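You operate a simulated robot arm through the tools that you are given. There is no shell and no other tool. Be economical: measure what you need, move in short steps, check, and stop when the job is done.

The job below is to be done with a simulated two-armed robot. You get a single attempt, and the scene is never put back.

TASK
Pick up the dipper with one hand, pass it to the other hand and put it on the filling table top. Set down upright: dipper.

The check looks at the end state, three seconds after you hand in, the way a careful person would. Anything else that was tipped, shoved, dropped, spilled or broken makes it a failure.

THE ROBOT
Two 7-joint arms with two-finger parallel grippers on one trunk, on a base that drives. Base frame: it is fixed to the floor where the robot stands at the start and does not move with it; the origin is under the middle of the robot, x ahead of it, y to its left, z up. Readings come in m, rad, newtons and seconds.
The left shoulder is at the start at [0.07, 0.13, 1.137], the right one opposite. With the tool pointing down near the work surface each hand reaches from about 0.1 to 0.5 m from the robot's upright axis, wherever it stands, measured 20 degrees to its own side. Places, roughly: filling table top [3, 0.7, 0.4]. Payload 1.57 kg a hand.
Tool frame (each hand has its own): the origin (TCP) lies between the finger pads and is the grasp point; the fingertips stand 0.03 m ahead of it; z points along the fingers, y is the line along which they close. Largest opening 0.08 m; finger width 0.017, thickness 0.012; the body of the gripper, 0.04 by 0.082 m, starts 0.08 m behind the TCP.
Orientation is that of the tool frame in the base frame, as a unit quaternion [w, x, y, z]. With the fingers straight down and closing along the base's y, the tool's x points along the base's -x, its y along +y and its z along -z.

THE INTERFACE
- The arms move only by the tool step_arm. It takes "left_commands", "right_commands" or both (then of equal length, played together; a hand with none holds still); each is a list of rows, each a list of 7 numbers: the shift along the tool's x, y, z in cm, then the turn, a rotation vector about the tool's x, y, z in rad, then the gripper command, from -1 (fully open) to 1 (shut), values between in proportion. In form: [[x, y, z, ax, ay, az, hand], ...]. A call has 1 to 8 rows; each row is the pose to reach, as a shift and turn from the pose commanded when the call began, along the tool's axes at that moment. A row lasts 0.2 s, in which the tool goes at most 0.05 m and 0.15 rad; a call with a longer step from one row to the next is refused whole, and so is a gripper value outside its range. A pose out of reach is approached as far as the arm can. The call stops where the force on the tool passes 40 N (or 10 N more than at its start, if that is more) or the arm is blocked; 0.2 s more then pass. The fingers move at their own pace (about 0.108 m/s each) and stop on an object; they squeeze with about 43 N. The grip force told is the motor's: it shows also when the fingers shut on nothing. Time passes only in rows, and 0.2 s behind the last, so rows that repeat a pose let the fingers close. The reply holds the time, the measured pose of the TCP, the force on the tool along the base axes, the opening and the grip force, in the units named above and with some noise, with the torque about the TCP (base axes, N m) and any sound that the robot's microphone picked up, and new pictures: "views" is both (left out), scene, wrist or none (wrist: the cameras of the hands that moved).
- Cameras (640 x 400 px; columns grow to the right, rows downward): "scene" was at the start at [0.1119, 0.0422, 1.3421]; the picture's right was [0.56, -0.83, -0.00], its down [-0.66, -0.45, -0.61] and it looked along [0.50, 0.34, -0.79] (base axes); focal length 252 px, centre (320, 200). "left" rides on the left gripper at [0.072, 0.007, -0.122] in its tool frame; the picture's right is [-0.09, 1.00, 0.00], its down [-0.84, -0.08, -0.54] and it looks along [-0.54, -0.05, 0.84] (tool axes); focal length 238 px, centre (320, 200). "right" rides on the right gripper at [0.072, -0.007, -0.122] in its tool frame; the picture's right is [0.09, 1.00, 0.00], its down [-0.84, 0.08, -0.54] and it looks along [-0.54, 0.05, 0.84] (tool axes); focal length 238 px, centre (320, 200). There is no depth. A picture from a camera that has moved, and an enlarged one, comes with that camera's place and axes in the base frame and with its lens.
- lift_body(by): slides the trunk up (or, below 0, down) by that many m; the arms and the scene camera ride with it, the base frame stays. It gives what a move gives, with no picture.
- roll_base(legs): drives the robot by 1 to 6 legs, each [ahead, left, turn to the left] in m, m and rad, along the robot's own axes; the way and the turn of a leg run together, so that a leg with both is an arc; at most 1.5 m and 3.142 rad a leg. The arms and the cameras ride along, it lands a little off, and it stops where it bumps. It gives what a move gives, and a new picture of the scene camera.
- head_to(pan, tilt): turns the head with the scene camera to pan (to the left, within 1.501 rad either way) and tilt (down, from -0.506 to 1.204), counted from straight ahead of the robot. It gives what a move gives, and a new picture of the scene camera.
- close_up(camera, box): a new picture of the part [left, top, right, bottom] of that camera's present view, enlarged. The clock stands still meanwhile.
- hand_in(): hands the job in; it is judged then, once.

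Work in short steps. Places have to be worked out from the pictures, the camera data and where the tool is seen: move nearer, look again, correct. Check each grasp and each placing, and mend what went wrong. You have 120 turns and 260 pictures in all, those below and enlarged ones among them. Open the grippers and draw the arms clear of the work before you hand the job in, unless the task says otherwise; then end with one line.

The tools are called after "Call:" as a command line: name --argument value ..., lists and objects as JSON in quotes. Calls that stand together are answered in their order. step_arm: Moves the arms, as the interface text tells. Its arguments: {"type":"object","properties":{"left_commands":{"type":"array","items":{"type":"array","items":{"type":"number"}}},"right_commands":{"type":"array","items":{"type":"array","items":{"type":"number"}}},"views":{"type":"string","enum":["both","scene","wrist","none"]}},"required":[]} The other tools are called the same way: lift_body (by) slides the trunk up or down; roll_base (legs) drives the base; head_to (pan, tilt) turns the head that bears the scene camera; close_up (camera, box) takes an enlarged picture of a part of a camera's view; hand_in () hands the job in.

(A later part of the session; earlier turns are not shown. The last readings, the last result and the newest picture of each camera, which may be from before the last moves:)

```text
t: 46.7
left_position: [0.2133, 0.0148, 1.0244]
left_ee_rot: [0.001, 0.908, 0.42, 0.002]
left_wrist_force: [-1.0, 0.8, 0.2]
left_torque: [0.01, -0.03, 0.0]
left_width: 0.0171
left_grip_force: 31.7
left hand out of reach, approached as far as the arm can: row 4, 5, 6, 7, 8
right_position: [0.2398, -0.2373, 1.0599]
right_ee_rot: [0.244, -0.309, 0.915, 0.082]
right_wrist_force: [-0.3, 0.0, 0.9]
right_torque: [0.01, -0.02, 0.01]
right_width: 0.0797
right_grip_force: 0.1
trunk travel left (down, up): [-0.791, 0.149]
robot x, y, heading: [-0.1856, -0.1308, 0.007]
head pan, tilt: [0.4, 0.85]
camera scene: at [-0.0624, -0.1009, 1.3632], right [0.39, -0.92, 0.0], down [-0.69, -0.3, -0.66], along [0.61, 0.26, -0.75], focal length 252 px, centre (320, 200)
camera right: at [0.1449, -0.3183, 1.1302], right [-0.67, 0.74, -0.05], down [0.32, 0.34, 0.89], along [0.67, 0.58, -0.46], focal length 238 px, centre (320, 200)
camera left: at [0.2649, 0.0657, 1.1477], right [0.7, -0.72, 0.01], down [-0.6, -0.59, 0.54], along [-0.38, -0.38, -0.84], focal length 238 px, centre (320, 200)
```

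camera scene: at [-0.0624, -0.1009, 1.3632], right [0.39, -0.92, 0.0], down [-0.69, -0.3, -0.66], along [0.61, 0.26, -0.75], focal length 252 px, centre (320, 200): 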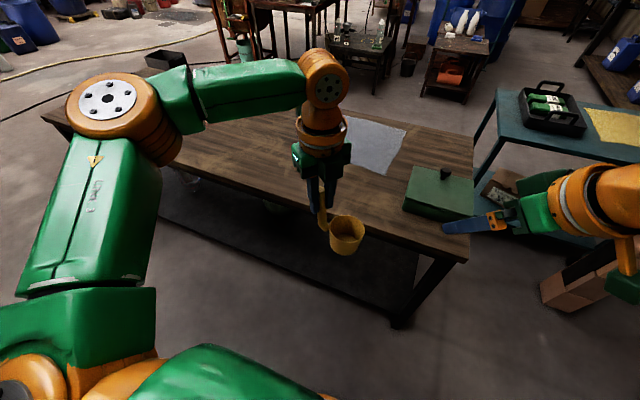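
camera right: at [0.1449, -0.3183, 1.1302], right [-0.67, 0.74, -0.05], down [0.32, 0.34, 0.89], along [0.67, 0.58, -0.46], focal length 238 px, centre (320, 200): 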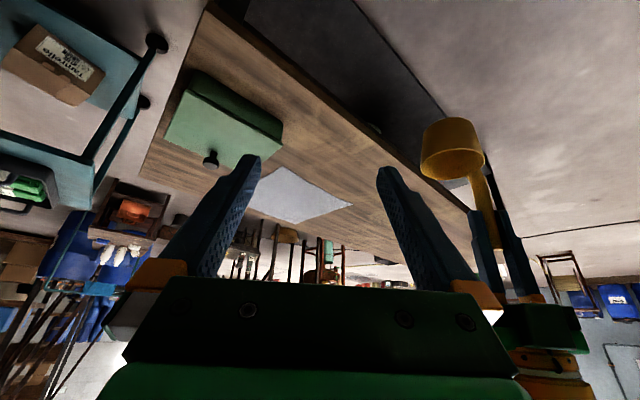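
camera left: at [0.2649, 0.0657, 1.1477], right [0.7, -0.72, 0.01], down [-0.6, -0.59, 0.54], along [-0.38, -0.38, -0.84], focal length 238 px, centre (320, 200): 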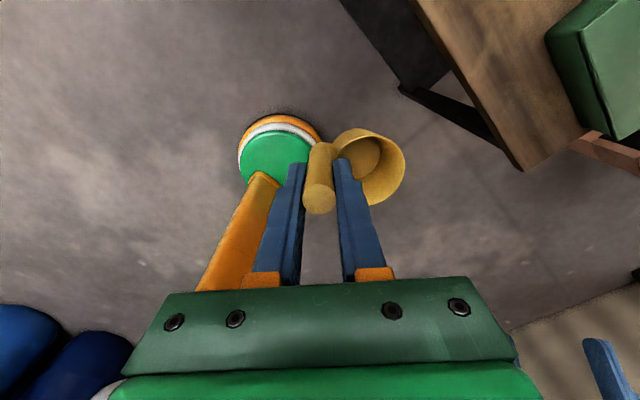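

Both views show the dipper well. I enlarge them to locate the rim precisely.

Call:
close_up --camera "scene" --box '[280, 160, 408, 260]'

Call:
close_up --camera "right" --box '[380, 90, 540, 250]'

Call:
close_up --camera "left" --box '[270, 110, 430, 230]'

```text
4.00 times, centred on (344, 210) of scene
camera zoom: at [-0.0624, -0.1009, 1.3632], right [0.39, -0.92, 0.0], down [-0.69, -0.3, -0.66], along [0.61, 0.26, -0.75], focal length 1007 px, centre (224, 160)
```

zoom: 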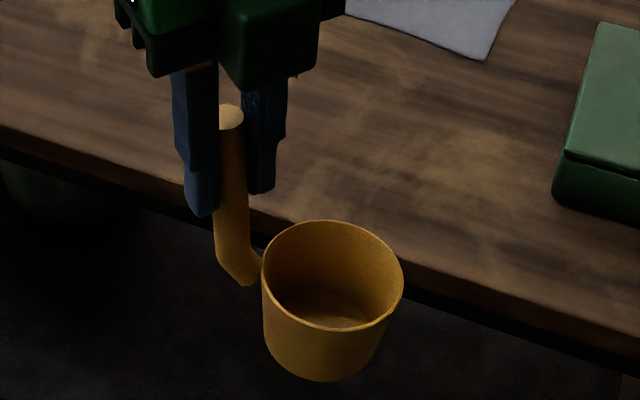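

```text
2.50 times, centred on (460, 170) of right
camera zoom: at [0.1449, -0.3183, 1.1302], right [-0.67, 0.74, -0.05], down [0.32, 0.34, 0.89], along [0.67, 0.58, -0.46], focal length 596 px, centre (-30, 275)
```

zoom: 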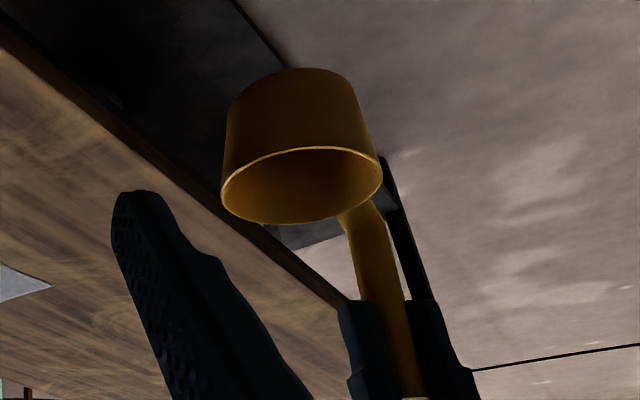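

```text
3.33 times, centred on (350, 170) of left
camera zoom: at [0.2649, 0.0657, 1.1477], right [0.7, -0.72, 0.01], down [-0.6, -0.59, 0.54], along [-0.38, -0.38, -0.84], focal length 794 px, centre (220, 300)
```

zoom: 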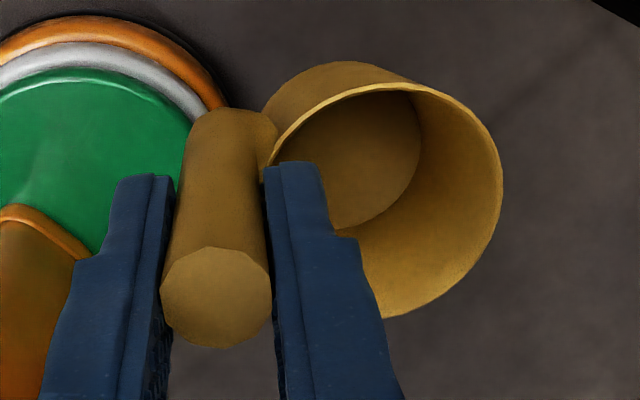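

The rim centre is at about (0.219, −0.039, 0.952), radius 34 mm, nearly level, and the cup lies on the −y side of the handle. I bring the right hand to a spot 10 cm above the far wall, with 20° pitch and 15° yaw so it stays clear of the left hand.

Call:
step_arm --right_commands '[[-0.8, 3.06, 0.76, 0.033, 0.035, 0.07, -0.6], [-1.65, 6.1, 1.5, 0.066, 0.069, 0.141, -0.4], [-2.5, 9.2, 2.27, 0.098, 0.104, 0.211, -0.25], [-3.3, 12.2, 3, 0.131, 0.138, 0.282, -0.25], [-4.14, 15.3, 3.78, 0.164, 0.173, 0.352, -0.25]]' --views "both"

Call:
close_up --camera "scene" --box '[280, 160, 408, 260]'

```text
t: 47.9
left_position: [0.2129, 0.0155, 1.025]
left_ee_rot: [0.003, 0.908, 0.419, 0.002]
left_wrist_force: [0.4, 0.4, -0.3]
left_torque: [0.0, 0.01, 0.0]
left_width: 0.0172
left_grip_force: 32.4
right_position: [0.1928, -0.083, 1.0503]
right_ee_rot: [0.172, -0.128, 0.976, 0.022]
right_wrist_force: [-0.3, 0.6, 0.1]
right_torque: [-0.01, -0.01, 0.02]
right_width: 0.0499
right_grip_force: 0.0
trunk travel left (down, up): [-0.791, 0.149]
robot x, y, heading: [-0.1833, -0.1326, 0.006]
head pan, tilt: [0.4, 0.85]
camera scene: at [-0.063, -0.0997, 1.3633], right [0.39, -0.92, 0.0], down [-0.69, -0.3, -0.66], along [0.61, 0.26, -0.75], focal length 252 px, centre (320, 200)
camera right: at [0.0869, -0.1167, 1.1395], right [-0.34, 0.94, -0.03], down [0.56, 0.23, 0.8], along [0.76, 0.25, -0.61], focal length 238 px, centre (320, 200)
```

scene: 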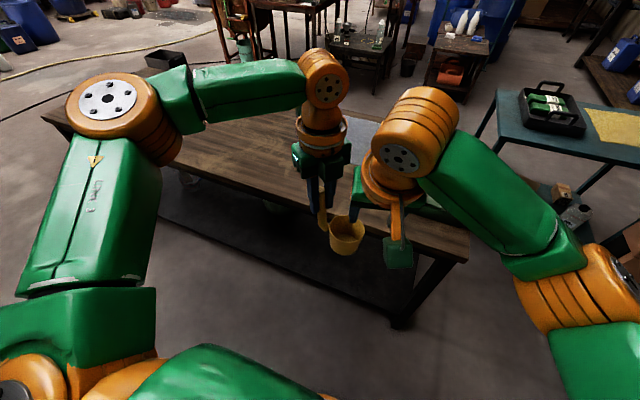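
right: 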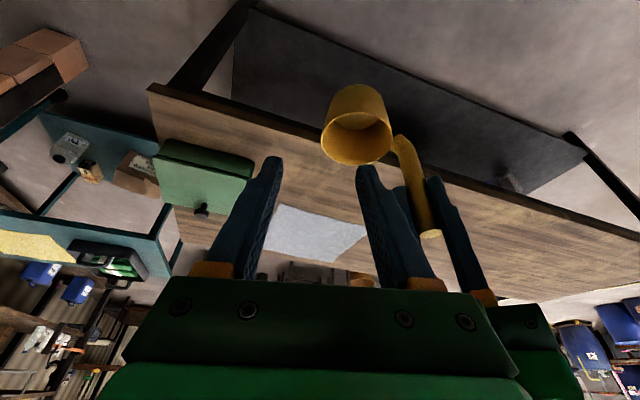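

```text
4.00 times, centred on (344, 210) of scene
camera zoom: at [-0.063, -0.0997, 1.3633], right [0.39, -0.92, 0.0], down [-0.69, -0.3, -0.66], along [0.61, 0.26, -0.75], focal length 1007 px, centre (224, 160)
```

zoom: 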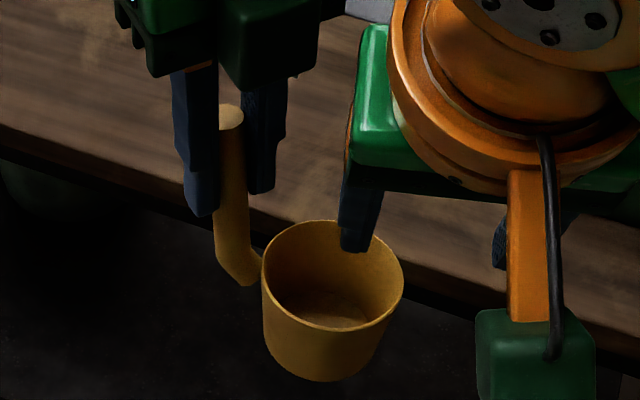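

The right view confirms the wall lies on the tool axis, with the left rim edge at column 322. I advance 6 cm along the tool axis and look.

Call:
step_arm --right_commands '[[0, 0, 2, 0, 0, 0, -0.25], [0, 0, 4, 0, 0, 0, -0.25], [0, 0, 6, 0, 0, 0, -0.25]]' --views "wrist"

Call:
close_up --camera "scene" --box '[280, 160, 408, 260]'

```text
t: 48.7
left_position: [0.2146, 0.013, 1.0262]
left_ee_rot: [0.001, 0.908, 0.419, 0.002]
left_wrist_force: [0.1, 0.8, -0.2]
left_torque: [0.0, 0.02, 0.0]
left_width: 0.017
left_grip_force: 31.9
right_position: [0.2127, -0.0789, 0.9916]
right_ee_rot: [0.172, -0.128, 0.977, 0.023]
right_wrist_force: [0.0, -0.8, -0.4]
right_torque: [-0.02, 0.03, 0.0]
right_width: 0.05
right_grip_force: 0.1
trunk travel left (down, up): [-0.791, 0.149]
robot x, y, heading: [-0.1862, -0.1338, 0.009]
head pan, tilt: [0.4, 0.85]
camera right: at [0.1074, -0.1131, 1.0809], right [-0.34, 0.94, -0.03], down [0.56, 0.23, 0.8], along [0.76, 0.25, -0.6], focal length 238 px, centre (320, 200)
```

right: 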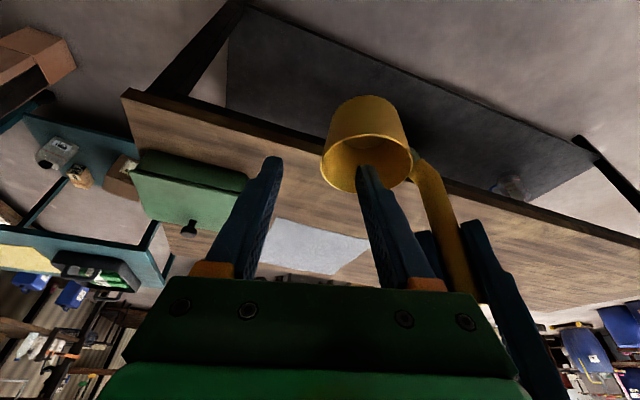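

```text
4.00 times, centred on (344, 210) of scene
camera zoom: at [-0.0623, -0.1023, 1.3633], right [0.39, -0.92, 0.0], down [-0.69, -0.3, -0.66], along [0.61, 0.26, -0.75], focal length 1007 px, centre (224, 160)
```

zoom: 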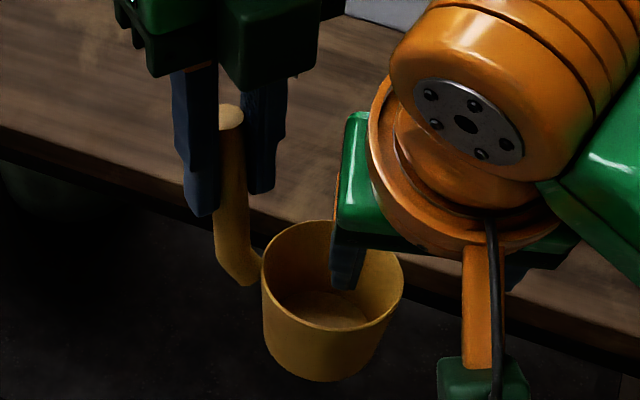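

The alignment is good: the inner finger is over the opening and the outer one outside the wall. I advance the last 4 cm and look before closing.

Call:
step_arm --right_commands '[[0, 0, 1.4, 0, 0, 0, -0.25], [0, 0, 2.8, 0, 0, 0, -0.25], [0, 0, 4.0, 0, 0, 0, -0.25]]' --views "wrist"

Call:
close_up --camera "left" --box '[230, 80, 470, 230]'

```text
t: 49.5
left_position: [0.2136, 0.0136, 1.0251]
left_ee_rot: [0.002, 0.908, 0.419, 0.002]
left_wrist_force: [0.3, 0.4, -0.7]
left_torque: [-0.02, -0.01, -0.01]
left_width: 0.0171
left_grip_force: 32.1
right_position: [0.2262, -0.0763, 0.9535]
right_ee_rot: [0.173, -0.129, 0.976, 0.023]
right_wrist_force: [0.3, -0.7, 1.0]
right_torque: [-0.02, 0.01, -0.01]
right_width: 0.0498
right_grip_force: 0.1
trunk travel left (down, up): [-0.791, 0.149]
robot x, y, heading: [-0.1873, -0.1336, 0.005]
head pan, tilt: [0.4, 0.85]
camera right: at [0.1203, -0.1103, 1.0428], right [-0.34, 0.94, -0.03], down [0.56, 0.23, 0.8], along [0.75, 0.25, -0.61], focal length 238 px, centre (320, 200)
```

right: 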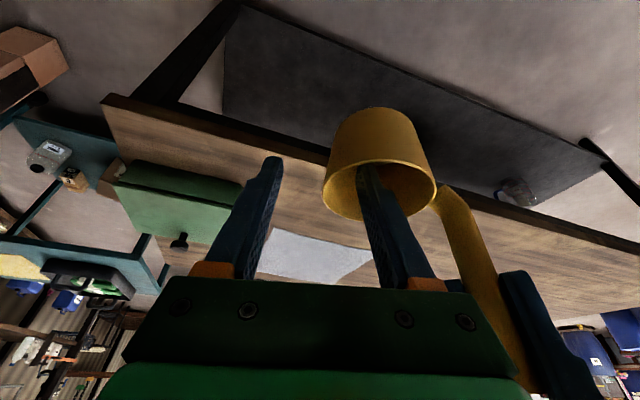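

```text
2.67 times, centred on (350, 155) of left
camera zoom: at [0.2648, 0.0648, 1.148], right [0.7, -0.72, 0.0], down [-0.6, -0.59, 0.54], along [-0.38, -0.38, -0.84], focal length 636 px, centre (240, 320)
```

zoom: 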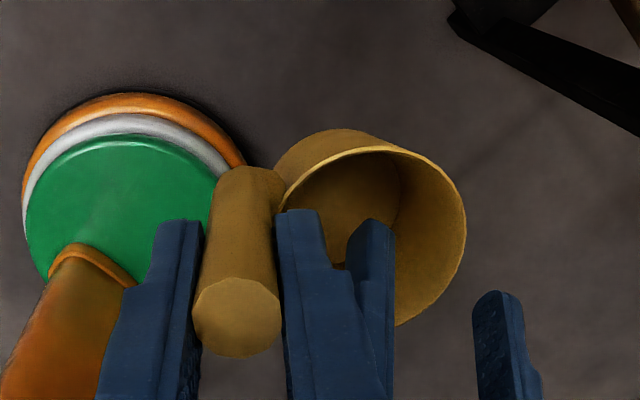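

The fingers straddle the wall with about 3 mm of offset. I correct that in tool y and close the right gripper.

Call:
step_arm --right_commands '[[0, 0.25, 0, 0, 0, 0, -0.25], [0, 0.25, 0, 0, 0, 0, 0.3], [0, 0.25, 0, 0, 0, 0, 0.7], [0, 0.25, 0, 0, 0, 0, 1], [0, 0.25, 0, 0, 0, 0, 1]]' --views "wrist"

Call:
close_up --camera "scene" --box '[280, 160, 408, 260]'

Call:
close_up --camera "left" --box '[230, 80, 470, 230]'

```text
t: 50.7
left_position: [0.2133, 0.0134, 1.0248]
left_ee_rot: [0.003, 0.908, 0.418, 0.002]
left_wrist_force: [1.4, -23.6, -10.7]
left_torque: [-1.14, -0.13, -0.05]
left_width: 0.0174
left_grip_force: 32.9
right_position: [0.2241, -0.0721, 0.9548]
right_ee_rot: [0.173, -0.13, 0.976, 0.026]
right_wrist_force: [-2.0, 22.5, 8.5]
right_torque: [0.33, 0.1, -0.04]
right_width: 0.0085
right_grip_force: 27.3
trunk travel left (down, up): [-0.791, 0.149]
robot x, y, heading: [-0.1825, -0.1371, 0.005]
head pan, tilt: [0.4, 0.85]
camera right: at [0.1191, -0.1073, 1.0435], right [-0.34, 0.94, -0.03], down [0.56, 0.23, 0.8], along [0.75, 0.26, -0.6], focal length 238 px, centre (320, 200)
```

right: 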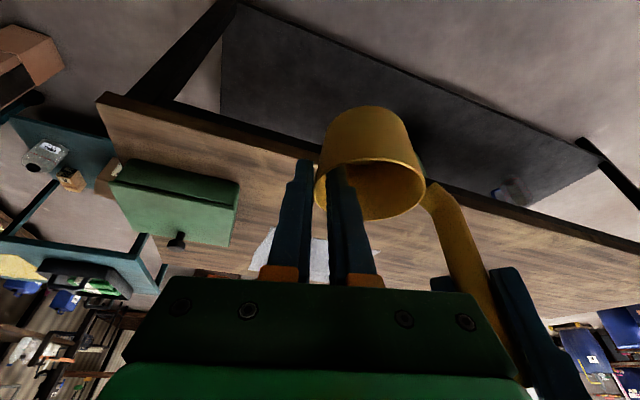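

```text
4.00 times, centred on (344, 210) of scene
camera zoom: at [-0.0626, -0.1021, 1.3633], right [0.39, -0.92, 0.0], down [-0.69, -0.3, -0.66], along [0.61, 0.26, -0.75], focal length 1007 px, centre (224, 160)
```

zoom: 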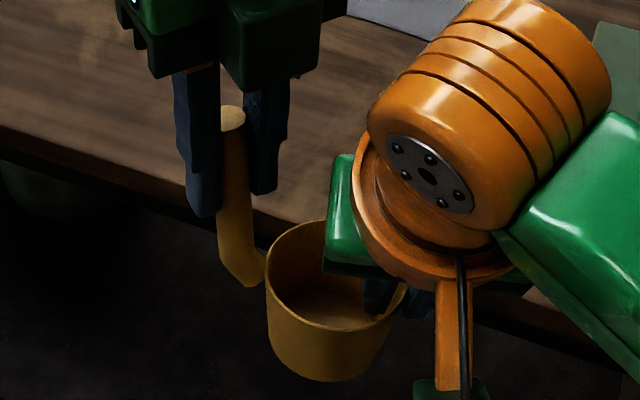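

```text
2.67 times, centred on (350, 155) of left
camera zoom: at [0.2647, 0.064, 1.1478], right [0.7, -0.72, 0.01], down [-0.61, -0.58, 0.54], along [-0.38, -0.38, -0.84], focal length 636 px, centre (240, 320)
```

zoom: 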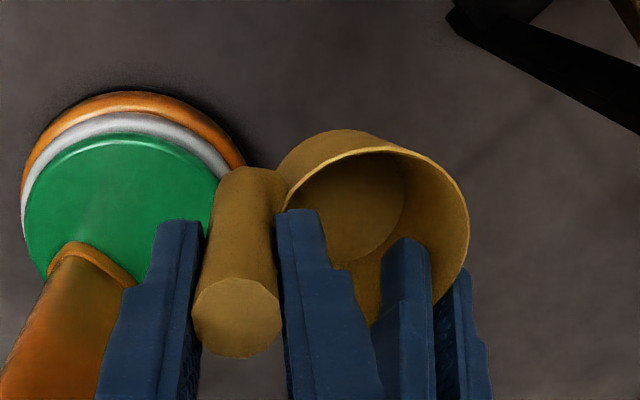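

Both hands hold it, with about 22 N of sideways strain. I ease that by moving the right hand a few millimetres along +y.

Call:
step_arm --right_commands '[[0, 0.2, -0.05, 0, 0, 0, 1], [0, 0.35, -0.1, 0, 0, 0, 1]]' --views "none"

```text
t: 51.3
left_position: [0.2124, 0.015, 1.0252]
left_ee_rot: [0.001, 0.907, 0.42, 0.003]
left_wrist_force: [-0.5, -15.0, -4.5]
left_torque: [-1.1, -0.08, -0.04]
left_width: 0.017
left_grip_force: 32.1
right_position: [0.2228, -0.0711, 0.9545]
right_ee_rot: [0.172, -0.129, 0.976, 0.022]
right_wrist_force: [0.8, 14.9, 2.7]
right_torque: [0.35, 0.14, -0.15]
right_width: 0.0083
right_grip_force: 27.5
trunk travel left (down, up): [-0.791, 0.149]
robot x, y, heading: [-0.1852, -0.134, 0.003]
head pan, tilt: [0.4, 0.85]
```

The strain has dropped to 15 N, so I ease a bit further the same way.

Call:
step_arm --right_commands '[[0, 0.2, -0.05, 0, 0, 0, 1], [0, 0.45, -0.05, 0, 0, 0, 1]]' --views "none"

```text
t: 51.9
left_position: [0.2144, 0.0158, 1.026]
left_ee_rot: [0.0, 0.907, 0.42, 0.003]
left_wrist_force: [-6.1, 16.4, 14.1]
left_torque: [0.02, -0.23, -0.03]
left_width: 0.017
left_grip_force: 32.1
right_position: [0.2226, -0.0682, 0.9544]
right_ee_rot: [0.171, -0.126, 0.977, 0.018]
right_wrist_force: [5.5, -17.2, -13.1]
right_torque: [0.02, 0.48, -0.32]
right_width: 0.0088
right_grip_force: 27.0
trunk travel left (down, up): [-0.791, 0.149]
robot x, y, heading: [-0.1839, -0.1321, 0.003]
head pan, tilt: [0.4, 0.85]
```

That overshot slightly, so I step back about 2 mm.

Call:
step_arm --right_commands '[[0, -0.15, -0.05, 0, 0, 0, 1], [0, -0.22, -0.1, 0, 0, 0, 1]]' --views "none"

```text
t: 52.5
left_position: [0.2144, 0.0146, 1.0263]
left_ee_rot: [0.0, 0.908, 0.419, 0.003]
left_wrist_force: [-6.0, 25.9, 18.9]
left_torque: [0.41, 0.01, 0.04]
left_width: 0.0168
left_grip_force: 31.8
right_position: [0.2217, -0.0704, 0.9551]
right_ee_rot: [0.171, -0.128, 0.977, 0.022]
right_wrist_force: [5.8, -24.4, -18.2]
right_torque: [-0.19, 0.3, -0.33]
right_width: 0.0086
right_grip_force: 27.1
trunk travel left (down, up): [-0.791, 0.149]
robot x, y, heading: [-0.1841, -0.1339, 0.005]
head pan, tilt: [0.4, 0.85]
```

The downward pull on the right hand suggests it is also a little high. I move it slightly down and further −y.

Call:
step_arm --right_commands '[[0, -0.1, 0.1, 0, 0, 0, 1], [0, -0.2, 0.2, 0, 0, 0, 1]]' --views "none"

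```text
t: 53.1
left_position: [0.2134, 0.0136, 1.0252]
left_ee_rot: [0.002, 0.908, 0.42, 0.002]
left_wrist_force: [-3.8, 18.6, 5.6]
left_torque: [0.79, -0.3, 0.1]
left_width: 0.0171
left_grip_force: 32.4
right_position: [0.2239, -0.0697, 0.9547]
right_ee_rot: [0.173, -0.129, 0.976, 0.023]
right_wrist_force: [4.0, -18.0, -5.5]
right_torque: [-0.08, 0.51, -0.17]
right_width: 0.0077
right_grip_force: 27.1
trunk travel left (down, up): [-0.791, 0.149]
robot x, y, heading: [-0.1831, -0.132, 0.003]
head pan, tilt: [0.4, 0.85]
```

The vertical strain is mostly gone. I open the left gripper to 4 cm and watch how the right hand holds.

Call:
step_arm --left_commands '[[0, 0, 0, 0, 0, 0, 0.5], [0, 0, 0, 0, 0, 0, 0.2], [0, 0, 0, 0, 0, 0, 0], [0, 0, 0, 0, 0, 0, 0]]' --views "both"

Call:
close_up --camera "right" --box '[240, 80, 560, 280]'

```text
t: 54.1
left_position: [0.2139, 0.0138, 1.0249]
left_ee_rot: [0.001, 0.908, 0.42, 0.002]
left_wrist_force: [-0.4, -0.3, -0.5]
left_torque: [-0.03, 0.0, 0.0]
left_width: 0.0408
left_grip_force: 0.5
right_position: [0.2233, -0.0713, 0.9547]
right_ee_rot: [0.171, -0.13, 0.976, 0.023]
right_wrist_force: [0.9, -0.5, -1.1]
right_torque: [0.01, 0.04, -0.1]
right_width: 0.0071
right_grip_force: 26.3
trunk travel left (down, up): [-0.791, 0.149]
robot x, y, heading: [-0.1866, -0.1379, 0.006]
head pan, tilt: [0.4, 0.85]
camera scene: at [-0.0626, -0.1021, 1.3633], right [0.39, -0.92, 0.0], down [-0.69, -0.3, -0.66], along [0.61, 0.26, -0.75], focal length 252 px, centre (320, 200)
camera left: at [0.2647, 0.0647, 1.148], right [0.7, -0.72, 0.01], down [-0.6, -0.59, 0.54], along [-0.38, -0.38, -0.84], focal length 238 px, centre (320, 200)
```

scene: 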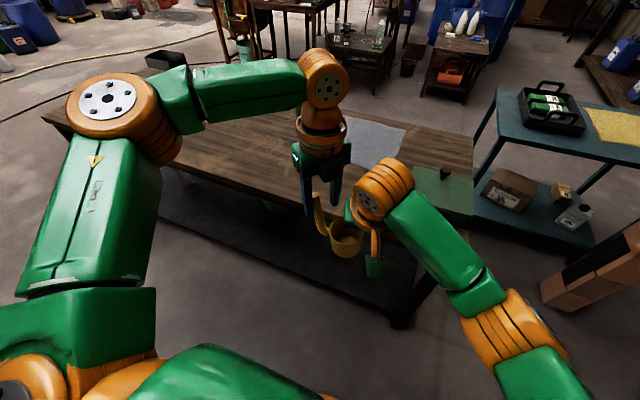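
left: 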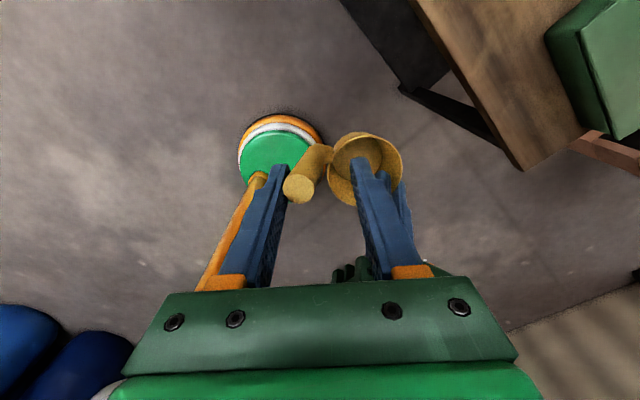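

```text
2.00 times, centred on (400, 180) of right
camera zoom: at [0.1181, -0.1049, 1.0445], right [-0.34, 0.94, -0.03], down [0.56, 0.23, 0.8], along [0.75, 0.25, -0.6], focal length 477 px, centre (160, 240)
```

zoom: 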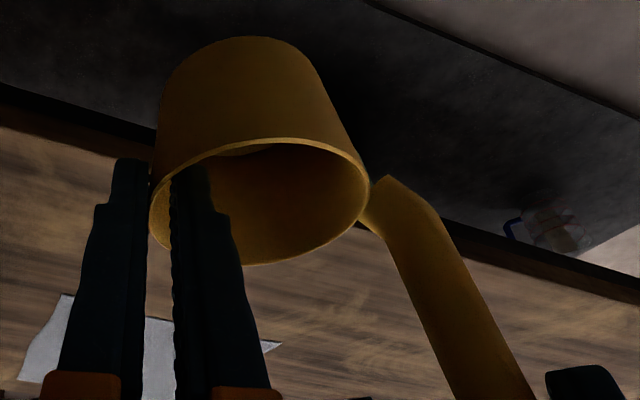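

The dipper is now held by the right hand alone, with the handle drooping a little. I withdraw the left hand straight up.

Call:
step_arm --left_commands '[[0, 0, -1, 0, 0, 0, 0], [0, 0, -2.5, 0, 0, 0, 0], [0, 0, -4.5, 0, 0, 0, 0], [0, 0, -7, 0, 0, 0, 0], [0, 0, -9, 0, 0, 0, 0]]' --views "both"

```text
t: 55.3
left_position: [0.2036, 0.0233, 1.092]
left_ee_rot: [0.001, 0.907, 0.421, 0.002]
left_wrist_force: [-0.2, 0.1, 0.5]
left_torque: [0.01, 0.02, -0.02]
left_width: 0.04
left_grip_force: 0.0
left hand out of reach, approached as far as the arm can: row 3, 4, 5
right_position: [0.2226, -0.0704, 0.9552]
right_ee_rot: [0.171, -0.129, 0.977, 0.023]
right_wrist_force: [-1.1, 0.1, 0.4]
right_torque: [-0.07, -0.03, 0.0]
right_width: 0.0068
right_grip_force: 26.5
trunk travel left (down, up): [-0.791, 0.149]
robot x, y, heading: [-0.1842, -0.1356, 0.009]
head pan, tilt: [0.4, 0.85]
camera scene: at [-0.0629, -0.1022, 1.3633], right [0.39, -0.92, 0.0], down [-0.69, -0.3, -0.66], along [0.61, 0.26, -0.75], focal length 252 px, centre (320, 200)
camera left: at [0.2547, 0.0745, 1.2151], right [0.7, -0.71, 0.01], down [-0.6, -0.59, 0.54], along [-0.38, -0.38, -0.84], focal length 238 px, centre (320, 200)
```

scene: 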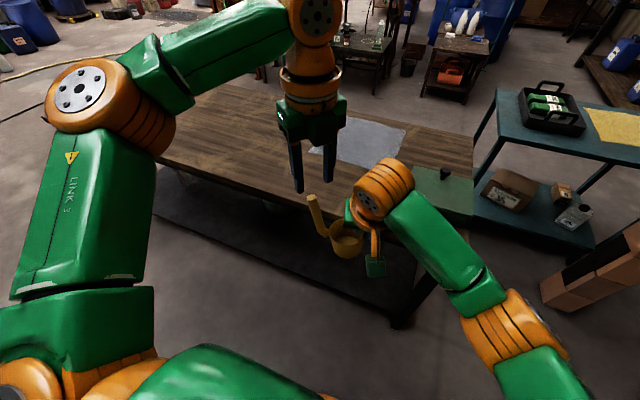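
left: 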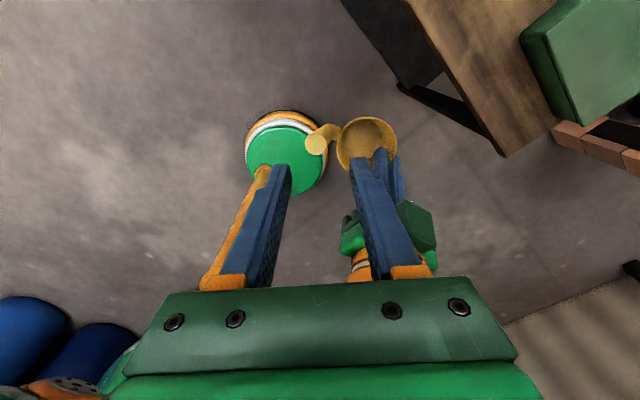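

The pass is done. I move the left hand well away to the left and check that the dipper stays put in the right hand.

Call:
step_arm --left_commands '[[3, -2.6, 0, 0, 0, 0, 0], [6, -5.2, 0, 0, 0, 0, 0], [9, -7.8, 0, 0, 0, 0, 0], [12, -10.4, 0, 0, 0, 0, 0], [15, -13, 0, 0, 0, 0, 0]]' --views "none"

Call:
close_up --camera "scene" --box '[280, 170, 408, 270]'

Call:
close_up --camera "right" --box '[240, 80, 560, 280]'

```text
t: 56.5
left_position: [0.2014, 0.224, 1.0927]
left_ee_rot: [0.002, 0.908, 0.419, 0.002]
left_wrist_force: [-0.7, 0.5, 0.8]
left_torque: [-0.02, -0.03, 0.03]
left_width: 0.0399
left_grip_force: 0.0
right_position: [0.2223, -0.0701, 0.9554]
right_ee_rot: [0.173, -0.128, 0.976, 0.022]
right_wrist_force: [-0.1, -0.4, 0.0]
right_torque: [-0.04, 0.02, 0.03]
right_width: 0.0066
right_grip_force: 25.8
trunk travel left (down, up): [-0.791, 0.149]
robot x, y, heading: [-0.1893, -0.1324, 0.006]
head pan, tilt: [0.4, 0.85]
```

```text
4.00 times, centred on (344, 220) of scene
camera zoom: at [-0.0627, -0.1006, 1.3633], right [0.39, -0.92, 0.0], down [-0.69, -0.3, -0.66], along [0.61, 0.26, -0.75], focal length 1007 px, centre (224, 120)
```

zoom: 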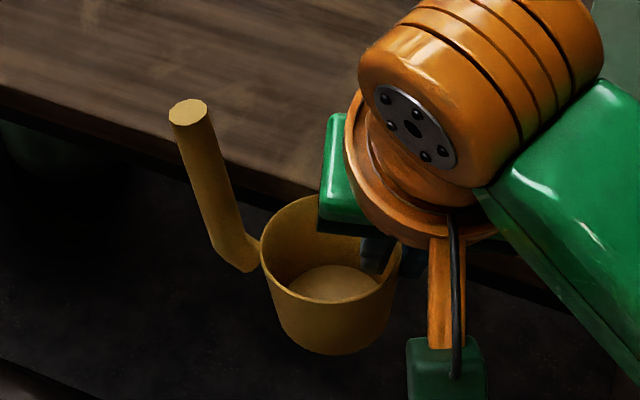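

```text
2.00 times, centred on (400, 180) of right
camera zoom: at [0.1181, -0.1038, 1.0445], right [-0.34, 0.94, -0.03], down [0.56, 0.23, 0.8], along [0.75, 0.25, -0.61], focal length 477 px, centre (160, 240)
```

zoom: 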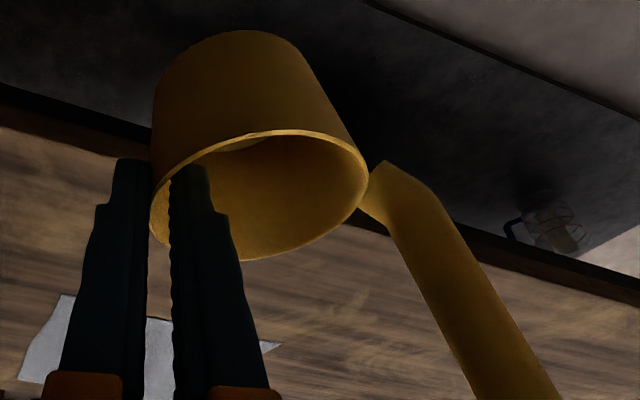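

The dipper hangs in the right hand, drooping slowly towards the handle side. While I give it time to settle, I look round for the route to the filling table.

Call:
head_to --pan 0.0 --tilt 0.35

Call:
head_to --pan 0.9 --tilt 0.35

Call:
close_up --camera "right" --box '[240, 80, 560, 280]'

```text
t: 57.4
left_position: [0.2007, 0.2227, 1.093]
left_ee_rot: [0.0, 0.908, 0.42, 0.002]
left_wrist_force: [-1.4, 0.2, 0.4]
left_torque: [-0.02, -0.02, -0.01]
left_width: 0.0399
left_grip_force: 0.0
right_position: [0.2228, -0.0702, 0.954]
right_ee_rot: [0.172, -0.129, 0.976, 0.023]
right_wrist_force: [0.5, 0.3, -0.4]
right_torque: [-0.02, -0.03, 0.01]
right_width: 0.0065
right_grip_force: 26.3
trunk travel left (down, up): [-0.791, 0.149]
robot x, y, heading: [-0.1853, -0.134, 0.005]
head pan, tilt: [0.0, 0.351]
camera scene: at [-0.0415, -0.1324, 1.4069], right [0.01, -1.0, 0.0], down [-0.34, 0.0, -0.94], along [0.94, 0.01, -0.34], focal length 252 px, centre (320, 200)
```

scene: 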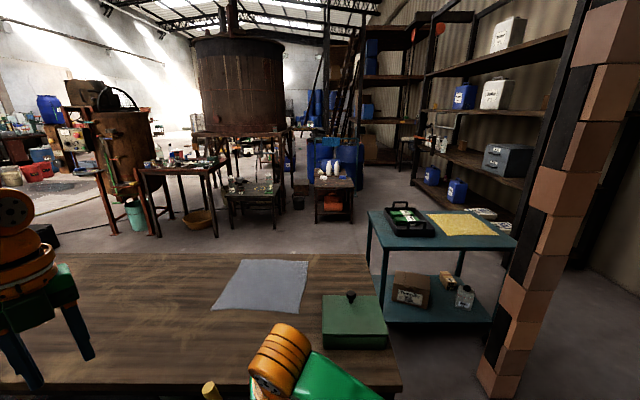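

```text
t: 58.6
left_position: [0.2017, 0.2212, 1.0935]
left_ee_rot: [0.001, 0.908, 0.419, 0.001]
left_wrist_force: [0.9, 0.6, 0.2]
left_torque: [0.0, 0.02, 0.0]
left_width: 0.04
left_grip_force: 0.0
right_position: [0.2245, -0.0708, 0.9555]
right_ee_rot: [0.173, -0.129, 0.976, 0.023]
right_wrist_force: [-1.2, -0.3, 0.1]
right_torque: [-0.02, -0.02, 0.01]
right_width: 0.0066
right_grip_force: 26.6
trunk travel left (down, up): [-0.791, 0.149]
robot x, y, heading: [-0.1896, -0.137, 0.002]
head pan, tilt: [0.901, 0.351]
camera scene: at [-0.077, -0.0597, 1.407], right [0.79, -0.62, 0.0], down [-0.21, -0.27, -0.94], along [0.58, 0.74, -0.34], focal length 252 px, centre (320, 200)
```

scene: 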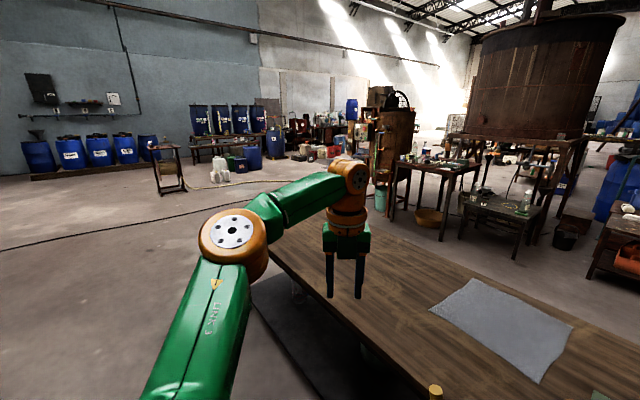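

```text
2.00 times, centred on (400, 180) of right
camera zoom: at [0.1182, -0.1049, 1.0445], right [-0.34, 0.94, -0.03], down [0.56, 0.23, 0.8], along [0.75, 0.25, -0.6], focal length 477 px, centre (160, 240)
```

zoom: 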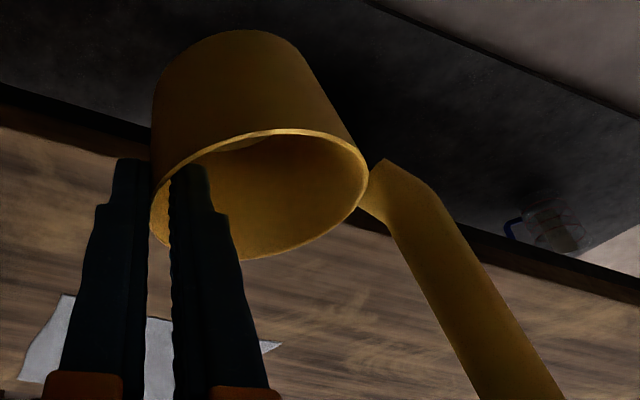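

The grip has settled (width steady at 6.5 mm). The filling table is the low table behind the bench, so I zoom in on it to see its clutter.

Call:
head_to --pan 0.3 --tilt 0.3

Call:
close_up --camera "scene" --box '[240, 110, 440, 235]'

```text
t: 59.6
left_position: [0.2021, 0.2226, 1.0917]
left_ee_rot: [0.001, 0.908, 0.419, 0.002]
left_wrist_force: [-0.5, -0.5, 0.5]
left_torque: [-0.02, 0.01, -0.02]
left_width: 0.04
left_grip_force: 0.1
right_position: [0.2233, -0.0703, 0.956]
right_ee_rot: [0.172, -0.129, 0.976, 0.022]
right_wrist_force: [-1.1, 0.2, -0.2]
right_torque: [0.0, -0.02, -0.02]
right_width: 0.0065
right_grip_force: 25.8
trunk travel left (down, up): [-0.791, 0.149]
robot x, y, heading: [-0.1837, -0.1324, 0.005]
head pan, tilt: [0.3, 0.3]
camera scene: at [-0.0456, -0.1046, 1.4117], right [0.3, -0.95, 0.0], down [-0.28, -0.09, -0.96], along [0.91, 0.29, -0.3], focal length 252 px, centre (320, 200)
```

scene: 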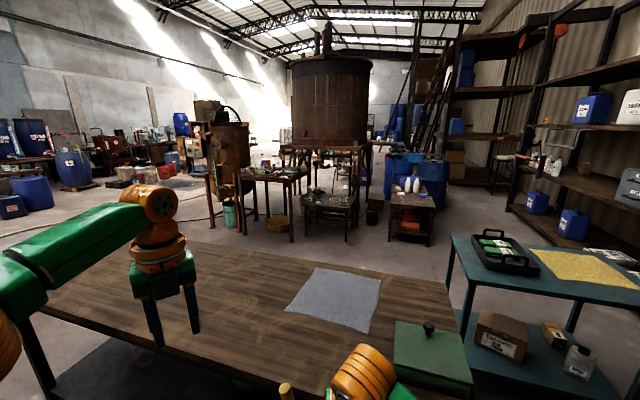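

```text
3.20 times, centred on (340, 172) of scene
camera zoom: at [-0.0456, -0.1046, 1.4117], right [0.3, -0.95, 0.0], down [-0.28, -0.09, -0.96], along [0.91, 0.29, -0.3], focal length 806 px, centre (256, 288)
```

zoom: 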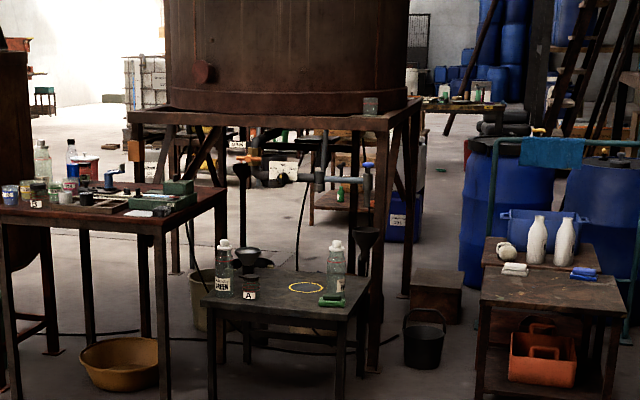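

The filling table's near edge is at x≈2.84, y 0.43–1.04, top ~0.4, with bottles, a funnel and a yellow ring on it; its front middle is free. I go round the bench's left end, backing off and strafing left first.

Call:
roll_base --legs '[[-0.2, 0, 0], [0, 0.9, 0], [0, 0.85, 0]]'

Call:
close_up --camera "right" --box '[240, 80, 560, 280]'

```text
t: 69.5
left_position: [0.0139, 1.9343, 1.0931]
left_ee_rot: [0.001, 0.913, 0.409, 0.003]
left_wrist_force: [-0.5, -0.4, 0.1]
left_torque: [-0.01, 0.02, 0.01]
left_width: 0.04
left_grip_force: 0.1
right_position: [0.0261, 1.6441, 0.9555]
right_ee_rot: [0.172, -0.116, 0.978, 0.021]
right_wrist_force: [0.2, 0.2, -0.3]
right_torque: [-0.03, 0.0, -0.03]
right_width: 0.0064
right_grip_force: 26.3
trunk travel left (down, up): [-0.791, 0.149]
robot x, y, heading: [-0.3859, 1.5885, -0.021]
head pan, tilt: [0.3, 0.3]
camera scene: at [-0.2421, 1.6146, 1.4117], right [0.28, -0.96, 0.0], down [-0.28, -0.08, -0.96], along [0.92, 0.27, -0.3], focal length 252 px, centre (320, 200)
```

scene: 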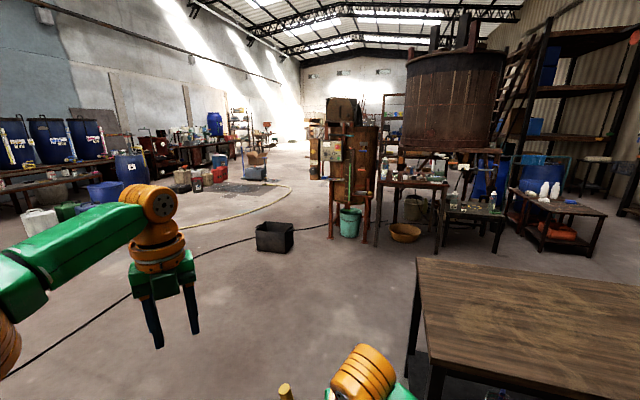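

```text
2.00 times, centred on (400, 180) of right
camera zoom: at [-0.0785, 1.6107, 1.0445], right [-0.32, 0.95, -0.03], down [0.57, 0.22, 0.8], along [0.76, 0.24, -0.6], focal length 477 px, centre (160, 240)
```

zoom: 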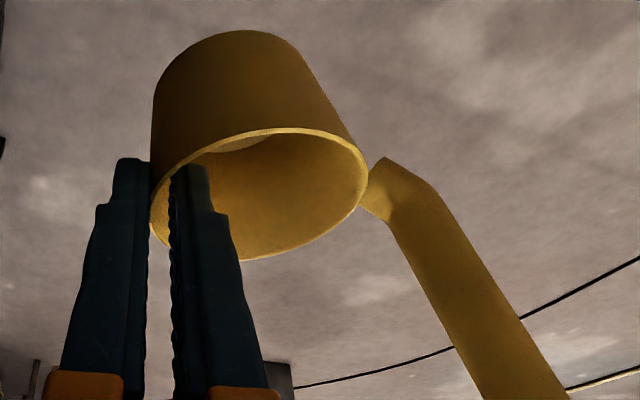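

The bench's left end is at y≈1.48, so I strafe 0.55 m more, then drive forward past it.

Call:
roll_base --legs '[[0, 0.55, 0.02], [1.0, 0, 0], [1.0, 0, 0]]'

```text
t: 82.3
left_position: [2.0168, 2.5164, 1.0922]
left_ee_rot: [0.001, 0.907, 0.421, 0.002]
left_wrist_force: [-0.3, -0.5, -0.7]
left_torque: [0.01, 0.0, 0.02]
left_width: 0.0399
left_grip_force: 0.0
right_position: [2.0406, 2.2249, 0.9563]
right_ee_rot: [0.172, -0.132, 0.976, 0.023]
right_wrist_force: [-0.2, -0.3, 0.3]
right_torque: [-0.03, -0.02, -0.05]
right_width: 0.006
right_grip_force: 25.4
trunk travel left (down, up): [-0.791, 0.149]
robot x, y, heading: [1.6314, 2.1605, 0.013]
head pan, tilt: [0.3, 0.3]
camera scene: at [1.7722, 2.189, 1.4118], right [0.31, -0.95, 0.0], down [-0.28, -0.09, -0.96], along [0.91, 0.29, -0.3], focal length 252 px, centre (320, 200)
```

scene: 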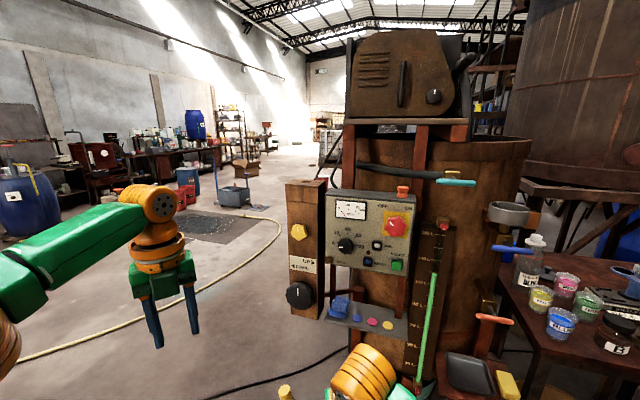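

The machine is fairly near ahead. I back up 15 cm, then strafe right behind the bench to face the filling table.

Call:
roll_base --legs '[[-0.15, 0, 0], [0, -0.7, 0], [0, -0.7, 0]]'

Call:
close_up --camera "right" --box '[240, 80, 560, 280]'

```text
t: 90.6
left_position: [1.8919, 1.1065, 1.0917]
left_ee_rot: [0.002, 0.905, 0.425, 0.003]
left_wrist_force: [1.2, 0.6, -0.8]
left_torque: [0.01, 0.02, 0.0]
left_width: 0.0402
left_grip_force: 0.1
right_position: [1.9165, 0.815, 0.9544]
right_ee_rot: [0.172, -0.134, 0.976, 0.023]
right_wrist_force: [0.1, 0.2, -0.5]
right_torque: [-0.06, -0.02, -0.04]
right_width: 0.0062
right_grip_force: 25.9
trunk travel left (down, up): [-0.791, 0.149]
robot x, y, heading: [1.5074, 0.745, 0.016]
head pan, tilt: [0.3, 0.3]
camera scene: at [1.649, 0.7772, 1.4117], right [0.31, -0.95, 0.0], down [-0.28, -0.09, -0.96], along [0.91, 0.3, -0.3], focal length 252 px, centre (320, 200)
```

scene: 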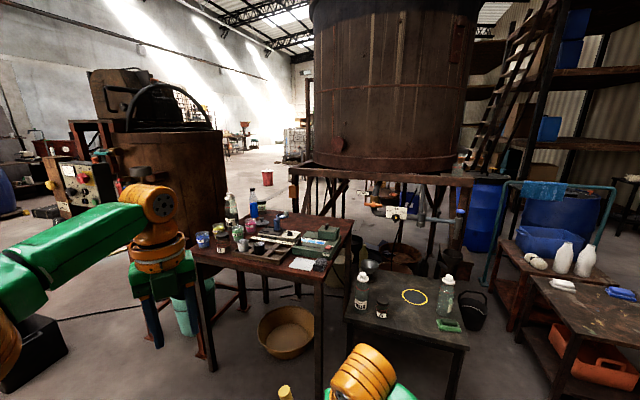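

```text
2.00 times, centred on (400, 180) of right
camera zoom: at [1.8125, 0.7789, 1.0445], right [-0.35, 0.94, -0.03], down [0.56, 0.24, 0.8], along [0.75, 0.26, -0.61], focal length 477 px, centre (160, 240)
```

zoom: 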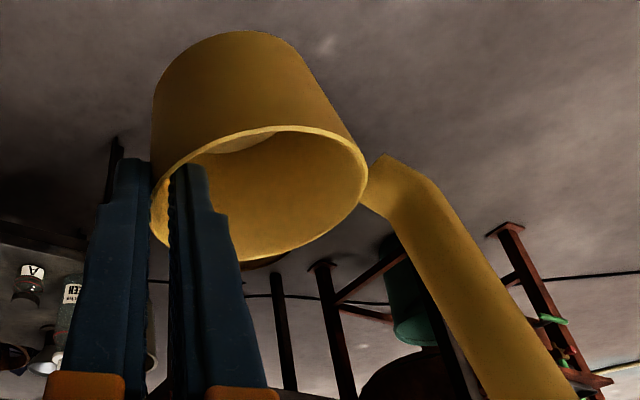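

Still held well. I zoom into the filling table to pick a free spot.

Call:
close_up --camera "scene" --box '[330, 250, 500, 370]'

```text
3.33 times, centred on (415, 310) of scene
camera zoom: at [1.649, 0.7772, 1.4117], right [0.31, -0.95, 0.0], down [-0.28, -0.09, -0.96], along [0.91, 0.3, -0.3], focal length 839 px, centre (3, -167)
```

zoom: 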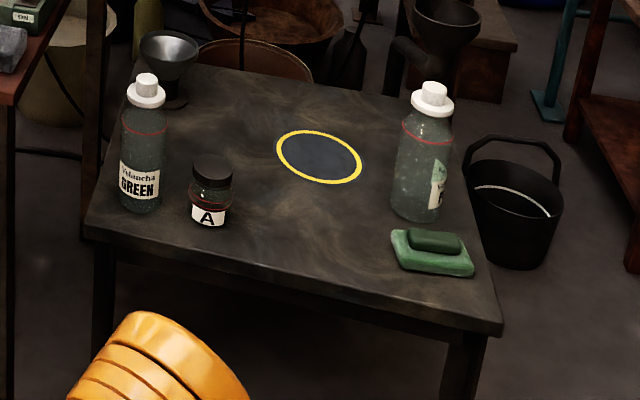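

The front middle of the table, around (2.79, 0.66), is free. Before going in I tuck the left arm back, since its elbow might meet the taller table on the left.

Call:
step_arm --left_commands '[[-2.5, -3, 0, 0, 0, 0, 0], [-5, -6, 0, 0, 0, 0, 0], [-7.6, -9.2, 0, 0, 0, 0, 0], [-10.2, -12.3, 0, 0, 0, 0, 0], [-12.8, -15.4, 0, 0, 0, 0, 0]]' --views "none"

Call:
head_to --pan 0.9 --tilt 0.6

```text
t: 91.8
left_position: [1.6878, 1.1051, 1.0926]
left_ee_rot: [0.0, 0.906, 0.424, 0.002]
left_wrist_force: [-0.3, 0.5, 0.2]
left_torque: [0.0, -0.06, 0.02]
left_width: 0.0399
left_grip_force: 0.1
right_position: [1.9137, 0.8126, 0.9581]
right_ee_rot: [0.174, -0.134, 0.975, 0.024]
right_wrist_force: [-0.1, -0.7, 0.2]
right_torque: [-0.01, -0.03, 0.0]
right_width: 0.0063
right_grip_force: 25.2
trunk travel left (down, up): [-0.791, 0.149]
robot x, y, heading: [1.5085, 0.747, 0.02]
head pan, tilt: [0.3, 0.3]
```

```text
t: 92.8
left_position: [1.6924, 1.1059, 1.092]
left_ee_rot: [0.001, 0.905, 0.425, 0.001]
left_wrist_force: [0.2, 1.4, 0.0]
left_torque: [0.02, 0.0, 0.01]
left_width: 0.0399
left_grip_force: 0.1
right_position: [1.916, 0.8134, 0.9539]
right_ee_rot: [0.172, -0.135, 0.976, 0.024]
right_wrist_force: [-1.1, 0.6, -0.8]
right_torque: [-0.01, 0.02, 0.0]
right_width: 0.0061
right_grip_force: 25.6
trunk travel left (down, up): [-0.791, 0.149]
robot x, y, heading: [1.511, 0.745, 0.019]
head pan, tilt: [0.901, 0.6]
camera scene: at [1.6142, 0.8171, 1.3842], right [0.79, -0.61, 0.0], down [-0.34, -0.45, -0.83], along [0.5, 0.66, -0.56], focal length 252 px, centre (320, 200)
```

scene: 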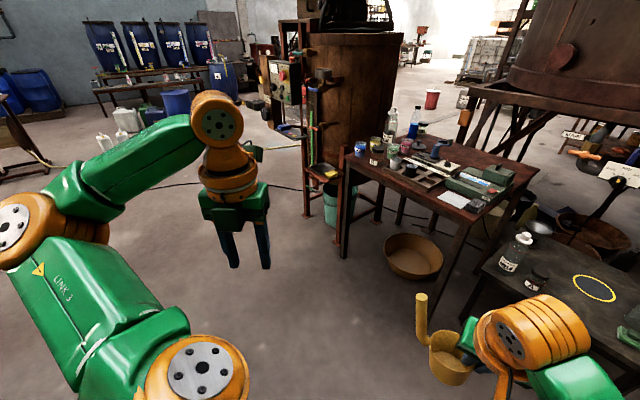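

The left arm is tucked now. I zoom on the dipper from this angle to measure its tilt.

Call:
close_up --camera "scene" --box '[390, 270, 518, 395]'

Call:
close_up --camera "right" --box '[200, 60, 560, 360]'

```text
3.20 times, centred on (454, 332) of scene
camera zoom: at [1.6142, 0.8171, 1.3842], right [0.79, -0.61, 0.0], down [-0.34, -0.45, -0.83], along [0.5, 0.66, -0.56], focal length 806 px, centre (-109, -224)
```

zoom: 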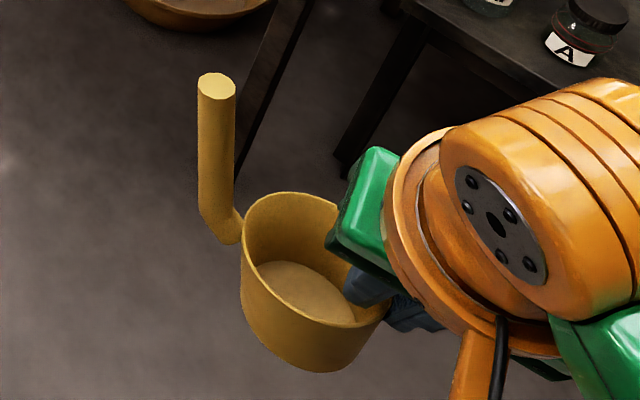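

```text
1.33 times, centred on (380, 210) of right
camera zoom: at [1.8127, 0.7782, 1.0444], right [-0.35, 0.94, -0.03], down [0.56, 0.24, 0.8], along [0.75, 0.26, -0.61], focal length 318 px, centre (240, 187)
```

zoom: 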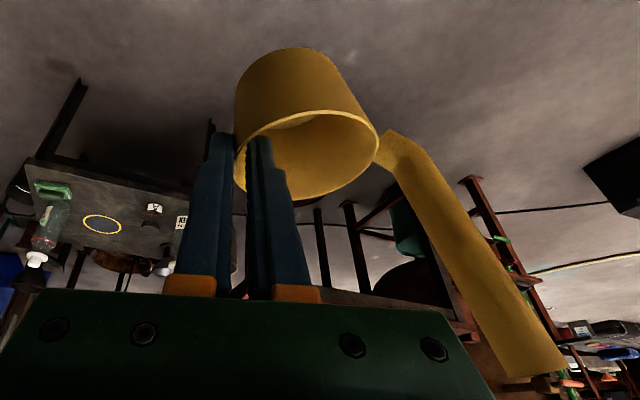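

The handle leans ~10° outward now; it leaned ~8° natively when upright, so the cup is within a few degrees of level. I extend the right hand forward 9 cm and look down at the table from here.

Call:
step_arm --right_commands '[[-2.7, -0.8, 1, 0, 0, 0, 1], [-5.4, -1.5, 2, 0, 0, 0, 1], [-8.2, -2.3, 3, 0, 0, 0, 1]]' --views "none"

Call:
roll_base --legs '[[0.5, -0.15, -0.018]]'

Call:
head_to --pan 0.15 --tilt 0.75

```text
t: 93.6
left_position: [1.6935, 1.106, 1.0909]
left_ee_rot: [0.002, 0.905, 0.426, 0.0]
left_wrist_force: [0.5, 1.3, 0.9]
left_torque: [0.03, 0.01, -0.02]
left_width: 0.0399
left_grip_force: 0.0
right_position: [1.9966, 0.8175, 0.9546]
right_ee_rot: [0.173, -0.135, 0.975, 0.024]
right_wrist_force: [0.2, 0.3, -0.7]
right_torque: [-0.03, -0.02, 0.01]
right_width: 0.006
right_grip_force: 26.1
right hand out of reach, approached as far as the arm can: row 3
trunk travel left (down, up): [-0.791, 0.149]
robot x, y, heading: [1.5102, 0.7451, 0.019]
head pan, tilt: [0.901, 0.6]
```

```text
t: 96.6
left_position: [2.2016, 0.95, 1.0916]
left_ee_rot: [0.001, 0.913, 0.408, 0.003]
left_wrist_force: [-0.8, 0.2, 0.1]
left_torque: [-0.03, -0.03, 0.01]
left_width: 0.0402
left_grip_force: 0.0
right_position: [2.4924, 0.6478, 0.9547]
right_ee_rot: [0.173, -0.117, 0.978, 0.021]
right_wrist_force: [-0.1, 0.0, 0.1]
right_torque: [-0.02, 0.0, -0.01]
right_width: 0.0059
right_grip_force: 26.2
trunk travel left (down, up): [-0.791, 0.149]
robot x, y, heading: [2.0084, 0.5951, -0.02]
head pan, tilt: [0.901, 0.6]
camera scene: at [2.1105, 0.6632, 1.3843], right [0.77, -0.63, 0.0], down [-0.36, -0.44, -0.83], along [0.52, 0.64, -0.56], focal length 252 px, centre (320, 200)
```

scene: 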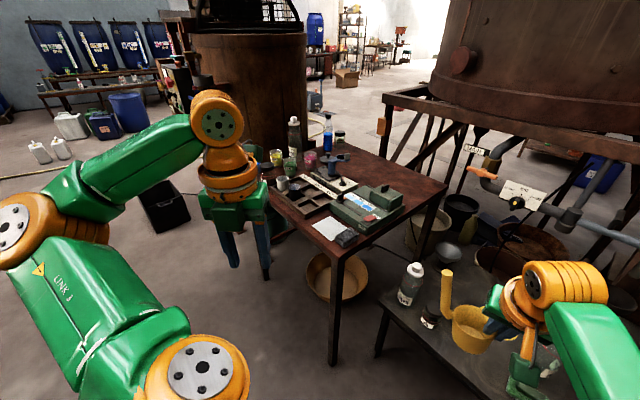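

```text
t: 97.7
left_position: [2.201, 0.9498, 1.0921]
left_ee_rot: [0.001, 0.913, 0.409, 0.002]
left_wrist_force: [0.5, 0.9, 0.5]
left_torque: [0.02, 0.02, 0.0]
left_width: 0.0401
left_grip_force: 0.1
right_position: [2.4939, 0.6479, 0.9552]
right_ee_rot: [0.173, -0.116, 0.978, 0.02]
right_wrist_force: [0.4, -0.1, 0.1]
right_torque: [-0.02, -0.03, 0.04]
right_width: 0.0056
right_grip_force: 25.9
trunk travel left (down, up): [-0.791, 0.149]
robot x, y, heading: [2.0097, 0.5942, -0.019]
head pan, tilt: [0.15, 0.75]
camera scene: at [2.1377, 0.6056, 1.3714], right [0.13, -0.99, 0.0], down [-0.68, -0.09, -0.73], along [0.72, 0.1, -0.68], focal length 252 px, centre (320, 200)
```

scene: 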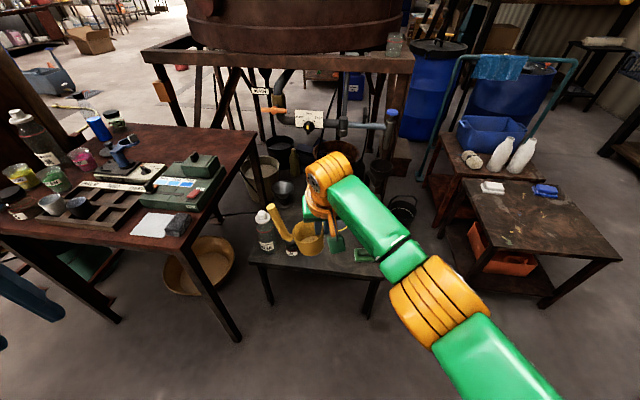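

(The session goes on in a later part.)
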